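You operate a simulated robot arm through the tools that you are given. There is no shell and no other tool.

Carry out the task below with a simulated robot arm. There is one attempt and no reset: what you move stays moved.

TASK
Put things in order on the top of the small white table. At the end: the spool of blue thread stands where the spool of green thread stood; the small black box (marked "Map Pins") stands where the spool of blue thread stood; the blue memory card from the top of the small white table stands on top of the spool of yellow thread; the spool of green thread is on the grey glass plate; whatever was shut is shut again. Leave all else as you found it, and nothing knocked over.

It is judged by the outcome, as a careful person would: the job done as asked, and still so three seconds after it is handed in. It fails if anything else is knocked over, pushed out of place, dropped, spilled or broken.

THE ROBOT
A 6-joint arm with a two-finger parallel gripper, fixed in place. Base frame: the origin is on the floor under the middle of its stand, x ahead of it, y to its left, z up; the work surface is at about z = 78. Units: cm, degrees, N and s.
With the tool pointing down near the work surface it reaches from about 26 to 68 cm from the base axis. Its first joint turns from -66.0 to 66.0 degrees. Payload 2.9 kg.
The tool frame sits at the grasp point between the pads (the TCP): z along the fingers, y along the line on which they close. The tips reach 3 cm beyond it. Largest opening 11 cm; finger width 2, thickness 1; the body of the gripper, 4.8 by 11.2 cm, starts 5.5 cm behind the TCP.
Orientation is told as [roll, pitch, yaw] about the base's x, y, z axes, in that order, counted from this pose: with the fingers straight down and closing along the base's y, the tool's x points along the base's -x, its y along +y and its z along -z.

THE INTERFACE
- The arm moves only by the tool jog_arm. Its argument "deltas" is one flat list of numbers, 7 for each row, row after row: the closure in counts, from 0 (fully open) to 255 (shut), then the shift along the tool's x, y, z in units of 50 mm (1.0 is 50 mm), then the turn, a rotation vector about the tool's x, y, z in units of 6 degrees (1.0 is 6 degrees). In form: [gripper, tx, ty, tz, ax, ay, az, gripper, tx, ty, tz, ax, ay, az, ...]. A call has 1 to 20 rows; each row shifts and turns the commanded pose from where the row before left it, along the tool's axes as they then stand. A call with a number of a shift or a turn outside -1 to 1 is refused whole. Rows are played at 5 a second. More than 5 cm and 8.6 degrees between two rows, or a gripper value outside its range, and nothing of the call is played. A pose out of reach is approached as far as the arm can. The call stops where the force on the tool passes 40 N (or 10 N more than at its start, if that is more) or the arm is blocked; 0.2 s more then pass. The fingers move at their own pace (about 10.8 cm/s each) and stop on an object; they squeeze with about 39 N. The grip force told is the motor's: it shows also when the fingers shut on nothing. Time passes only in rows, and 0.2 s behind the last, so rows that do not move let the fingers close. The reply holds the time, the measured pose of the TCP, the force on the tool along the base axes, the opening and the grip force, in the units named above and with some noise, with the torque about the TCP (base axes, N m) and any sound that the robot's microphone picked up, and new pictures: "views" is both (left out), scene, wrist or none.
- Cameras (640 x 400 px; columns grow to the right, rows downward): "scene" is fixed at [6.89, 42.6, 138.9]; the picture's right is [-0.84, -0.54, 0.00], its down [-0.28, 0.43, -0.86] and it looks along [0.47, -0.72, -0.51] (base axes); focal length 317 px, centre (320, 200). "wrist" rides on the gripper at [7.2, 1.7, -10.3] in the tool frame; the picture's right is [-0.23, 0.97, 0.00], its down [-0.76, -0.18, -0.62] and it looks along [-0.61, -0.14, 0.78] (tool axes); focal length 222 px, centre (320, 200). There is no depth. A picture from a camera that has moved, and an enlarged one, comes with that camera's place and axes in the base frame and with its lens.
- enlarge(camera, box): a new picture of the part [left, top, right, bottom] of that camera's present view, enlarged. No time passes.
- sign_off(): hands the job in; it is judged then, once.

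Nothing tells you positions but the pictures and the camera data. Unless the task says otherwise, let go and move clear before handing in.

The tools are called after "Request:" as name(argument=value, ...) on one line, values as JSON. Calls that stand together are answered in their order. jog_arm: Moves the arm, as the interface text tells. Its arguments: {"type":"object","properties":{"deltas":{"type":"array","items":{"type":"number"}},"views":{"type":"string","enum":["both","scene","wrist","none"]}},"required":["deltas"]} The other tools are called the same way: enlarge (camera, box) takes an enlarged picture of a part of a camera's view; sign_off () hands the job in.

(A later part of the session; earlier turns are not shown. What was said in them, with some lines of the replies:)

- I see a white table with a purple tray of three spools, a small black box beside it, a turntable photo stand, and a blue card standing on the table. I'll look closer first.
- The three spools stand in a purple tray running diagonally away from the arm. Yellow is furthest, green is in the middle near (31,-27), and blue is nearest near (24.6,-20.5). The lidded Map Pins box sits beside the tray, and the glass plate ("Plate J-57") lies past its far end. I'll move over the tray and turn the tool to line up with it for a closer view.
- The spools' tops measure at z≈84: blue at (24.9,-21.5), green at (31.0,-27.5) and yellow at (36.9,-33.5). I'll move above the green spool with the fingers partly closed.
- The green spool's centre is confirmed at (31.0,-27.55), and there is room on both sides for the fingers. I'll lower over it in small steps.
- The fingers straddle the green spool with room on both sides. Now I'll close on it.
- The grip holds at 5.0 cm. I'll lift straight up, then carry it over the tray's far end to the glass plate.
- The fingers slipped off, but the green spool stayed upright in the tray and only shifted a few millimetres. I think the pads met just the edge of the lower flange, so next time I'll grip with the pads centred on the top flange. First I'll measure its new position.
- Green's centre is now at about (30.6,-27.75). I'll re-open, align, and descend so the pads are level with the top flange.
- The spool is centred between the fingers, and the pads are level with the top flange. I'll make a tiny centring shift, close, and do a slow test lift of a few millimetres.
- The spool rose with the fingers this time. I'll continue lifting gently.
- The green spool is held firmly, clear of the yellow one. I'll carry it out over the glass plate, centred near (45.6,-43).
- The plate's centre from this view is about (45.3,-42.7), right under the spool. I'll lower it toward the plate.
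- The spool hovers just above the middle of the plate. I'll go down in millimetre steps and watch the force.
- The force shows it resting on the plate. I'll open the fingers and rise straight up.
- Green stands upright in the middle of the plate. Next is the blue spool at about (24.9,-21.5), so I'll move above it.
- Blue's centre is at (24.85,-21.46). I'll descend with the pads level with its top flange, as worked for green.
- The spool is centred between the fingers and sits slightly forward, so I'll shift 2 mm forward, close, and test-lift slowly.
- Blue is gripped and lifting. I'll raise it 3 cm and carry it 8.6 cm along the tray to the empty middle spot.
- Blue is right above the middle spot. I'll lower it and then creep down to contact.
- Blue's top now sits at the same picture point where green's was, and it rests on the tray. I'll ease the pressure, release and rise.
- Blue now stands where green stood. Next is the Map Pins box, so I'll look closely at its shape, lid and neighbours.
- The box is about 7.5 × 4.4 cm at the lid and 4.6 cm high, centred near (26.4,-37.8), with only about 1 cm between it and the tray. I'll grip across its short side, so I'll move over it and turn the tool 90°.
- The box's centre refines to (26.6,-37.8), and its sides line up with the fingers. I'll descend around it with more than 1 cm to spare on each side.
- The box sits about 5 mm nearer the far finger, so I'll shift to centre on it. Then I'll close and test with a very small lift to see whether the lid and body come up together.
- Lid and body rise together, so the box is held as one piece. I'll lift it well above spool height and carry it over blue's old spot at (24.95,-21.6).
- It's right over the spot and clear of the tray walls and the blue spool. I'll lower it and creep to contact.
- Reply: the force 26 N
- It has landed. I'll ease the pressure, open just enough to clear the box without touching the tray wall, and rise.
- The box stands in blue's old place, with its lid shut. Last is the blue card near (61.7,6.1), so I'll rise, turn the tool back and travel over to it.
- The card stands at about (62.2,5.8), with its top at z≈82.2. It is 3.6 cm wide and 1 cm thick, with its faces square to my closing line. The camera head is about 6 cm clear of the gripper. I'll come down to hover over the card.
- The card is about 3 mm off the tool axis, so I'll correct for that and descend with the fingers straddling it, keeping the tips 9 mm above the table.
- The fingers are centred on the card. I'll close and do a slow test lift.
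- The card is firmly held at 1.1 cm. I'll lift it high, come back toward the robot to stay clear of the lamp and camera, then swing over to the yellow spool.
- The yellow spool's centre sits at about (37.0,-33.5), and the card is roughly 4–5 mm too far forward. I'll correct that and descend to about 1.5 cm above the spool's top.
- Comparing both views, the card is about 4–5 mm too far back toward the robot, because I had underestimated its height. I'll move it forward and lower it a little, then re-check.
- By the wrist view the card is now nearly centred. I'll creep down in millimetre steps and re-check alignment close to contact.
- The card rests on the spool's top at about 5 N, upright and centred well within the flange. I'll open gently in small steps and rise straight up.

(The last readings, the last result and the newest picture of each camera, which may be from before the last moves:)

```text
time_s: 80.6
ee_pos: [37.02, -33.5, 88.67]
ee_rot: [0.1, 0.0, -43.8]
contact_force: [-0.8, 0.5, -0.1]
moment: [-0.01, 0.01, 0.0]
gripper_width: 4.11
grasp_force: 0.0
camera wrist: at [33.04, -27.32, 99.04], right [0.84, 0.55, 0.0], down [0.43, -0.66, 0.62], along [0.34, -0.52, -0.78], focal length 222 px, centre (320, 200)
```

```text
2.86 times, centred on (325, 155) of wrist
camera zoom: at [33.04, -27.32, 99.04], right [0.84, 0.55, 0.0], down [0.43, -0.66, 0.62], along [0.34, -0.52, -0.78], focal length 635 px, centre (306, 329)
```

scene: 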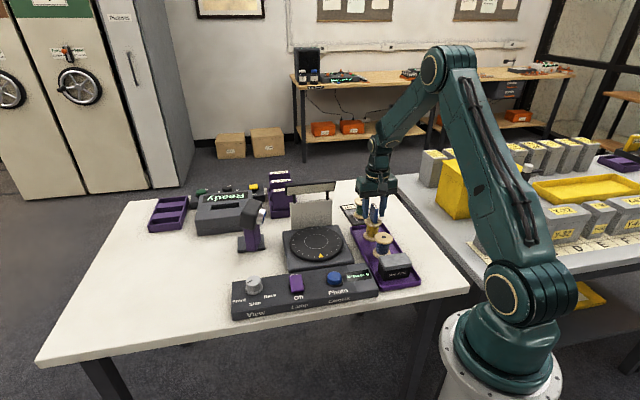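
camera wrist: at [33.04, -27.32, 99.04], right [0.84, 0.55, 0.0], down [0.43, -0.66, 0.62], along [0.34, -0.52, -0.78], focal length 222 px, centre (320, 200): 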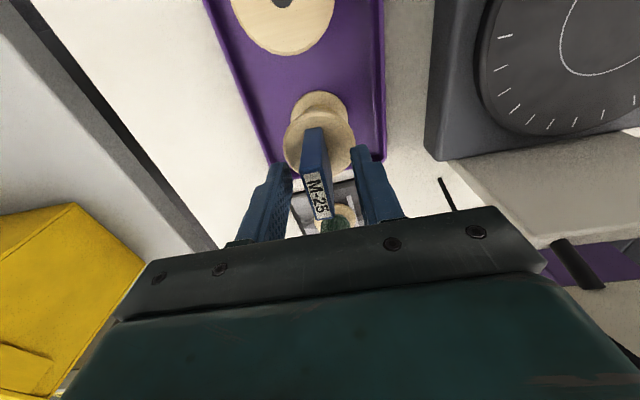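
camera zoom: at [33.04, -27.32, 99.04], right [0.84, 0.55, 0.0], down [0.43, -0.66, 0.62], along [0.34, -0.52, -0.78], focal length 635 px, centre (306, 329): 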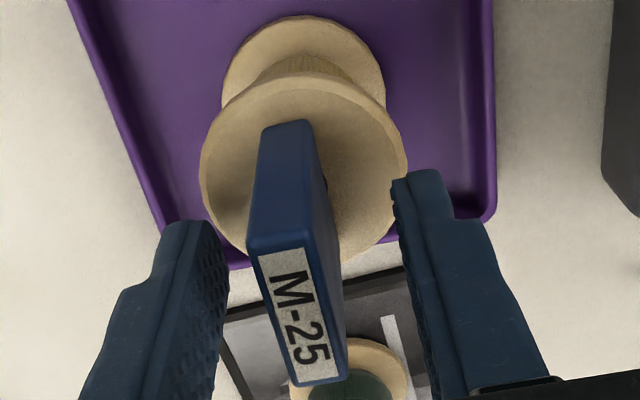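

The card stands on its own on the yellow spool. I'll rise straight up, away from it.

Request:
jog_arm(deltas=[160, 0, 0, -0.05, 0, 0, 0, 160, 0, 0, -0.15, 0, 0, 0, 160, 0, 0, -0.3, 0, 0, 0, 160, 0, 0, -0.4, 0, 0, 0, 160, 0, 0, -0.5, 0, 0, 0, 160, 0, 0, -0.5, 0, 0, 0, 160, 0, 0, -0.5, 0, 0, 0, 160, 0, 0, -0.4, 0, 0, 0, 160, 0, 0, 0, 0, 0, 0], views="both")

Request:
enlarge(camera="scene", box=[330, 180, 450, 300])

Request:
enlarge(camera="scene", box=[130, 160, 330, 330])

```text
time_s: 82.6
ee_pos: [37.13, -33.64, 102.8]
ee_rot: [0.1, 0.0, -43.8]
contact_force: [-0.4, 0.0, -0.3]
moment: [-0.01, -0.01, 0.0]
gripper_width: 4.12
grasp_force: 0.0
camera wrist: at [33.16, -27.46, 113.19], right [0.84, 0.55, 0.0], down [0.43, -0.66, 0.62], along [0.34, -0.52, -0.78], focal length 222 px, centre (320, 200)
```

scene: 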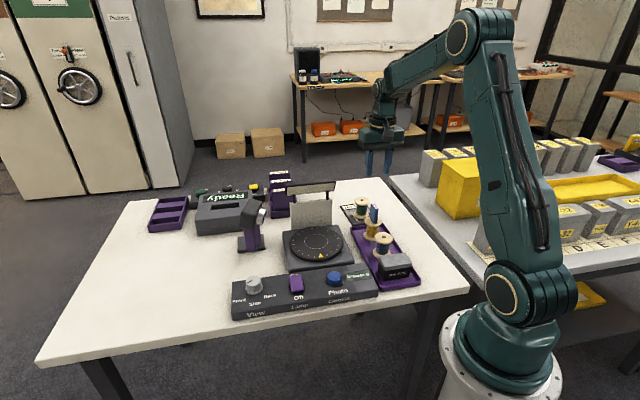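
wrist: 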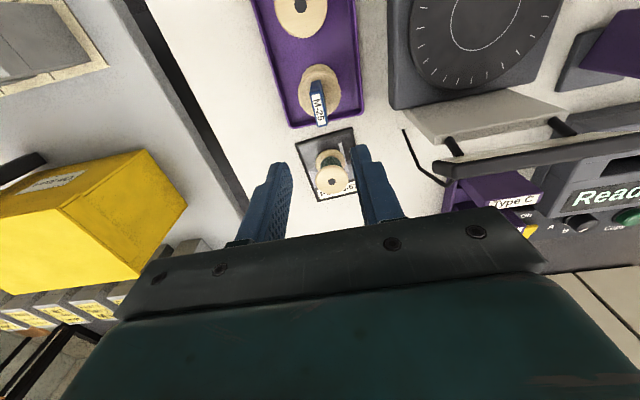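

```text
3.33 times, centred on (390, 240) of scene
camera zoom: at [6.89, 42.6, 138.9], right [-0.84, -0.54, 0.0], down [-0.28, 0.43, -0.86], along [0.47, -0.72, -0.51], focal length 1057 px, centre (87, 67)
```

zoom: 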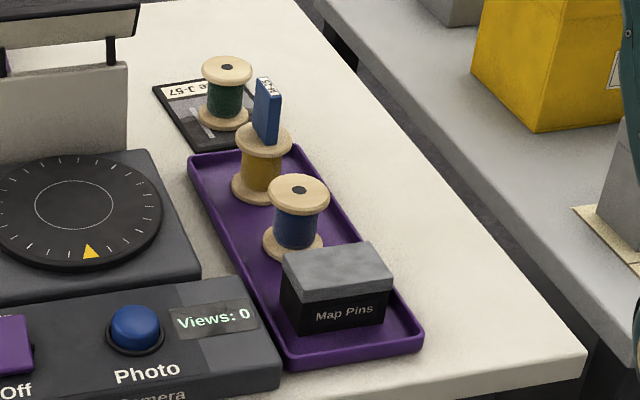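

```text
2.35 times, centred on (230, 245) of scene
camera zoom: at [6.89, 42.6, 138.9], right [-0.84, -0.54, 0.0], down [-0.28, 0.43, -0.86], along [0.47, -0.72, -0.51], focal length 746 px, centre (532, 94)
```

zoom: 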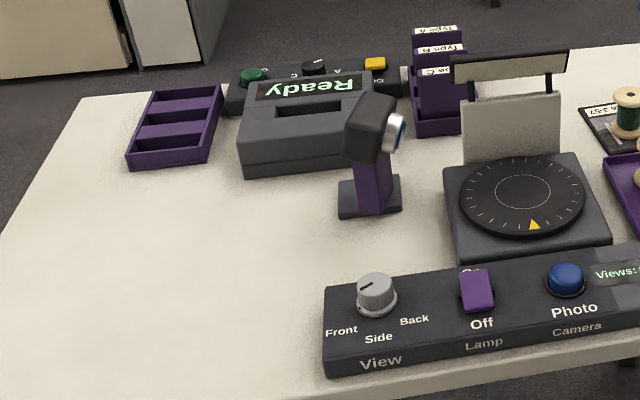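

All four moves are done. Green stands on the glass plate, blue is in green's old spot, and the Map Pins box is in blue's old spot with its lid shut. The card stands upright on the yellow spool, nothing else looks disturbed, and the arm is well clear above, so I'm handing in.

Request:
sign_off()

```text
The job is handed in.
```

The job is done and handed in, and everything was standing upright when I checked the final pictures:

- **Blue spool:** stands where the green spool stood, matched to the green spool's original position in the scene camera picture.
- **Map Pins box:** stands where the blue spool stood, with its lid still shut.
- **Blue memory card (M-25):** stands upright on top of the yellow spool.
- **Green spool:** stands in the middle of the plate marked "Plate J-57". I took this to be the grey glass plate, as it was the only plate I saw on the table.

My first grip on the green spool slipped. It stayed upright in the tray and shifted only a few millimetres before I picked it up again. Nothing was knocked over or dropped, the rest of the table looks as I found it, and the arm is clear.
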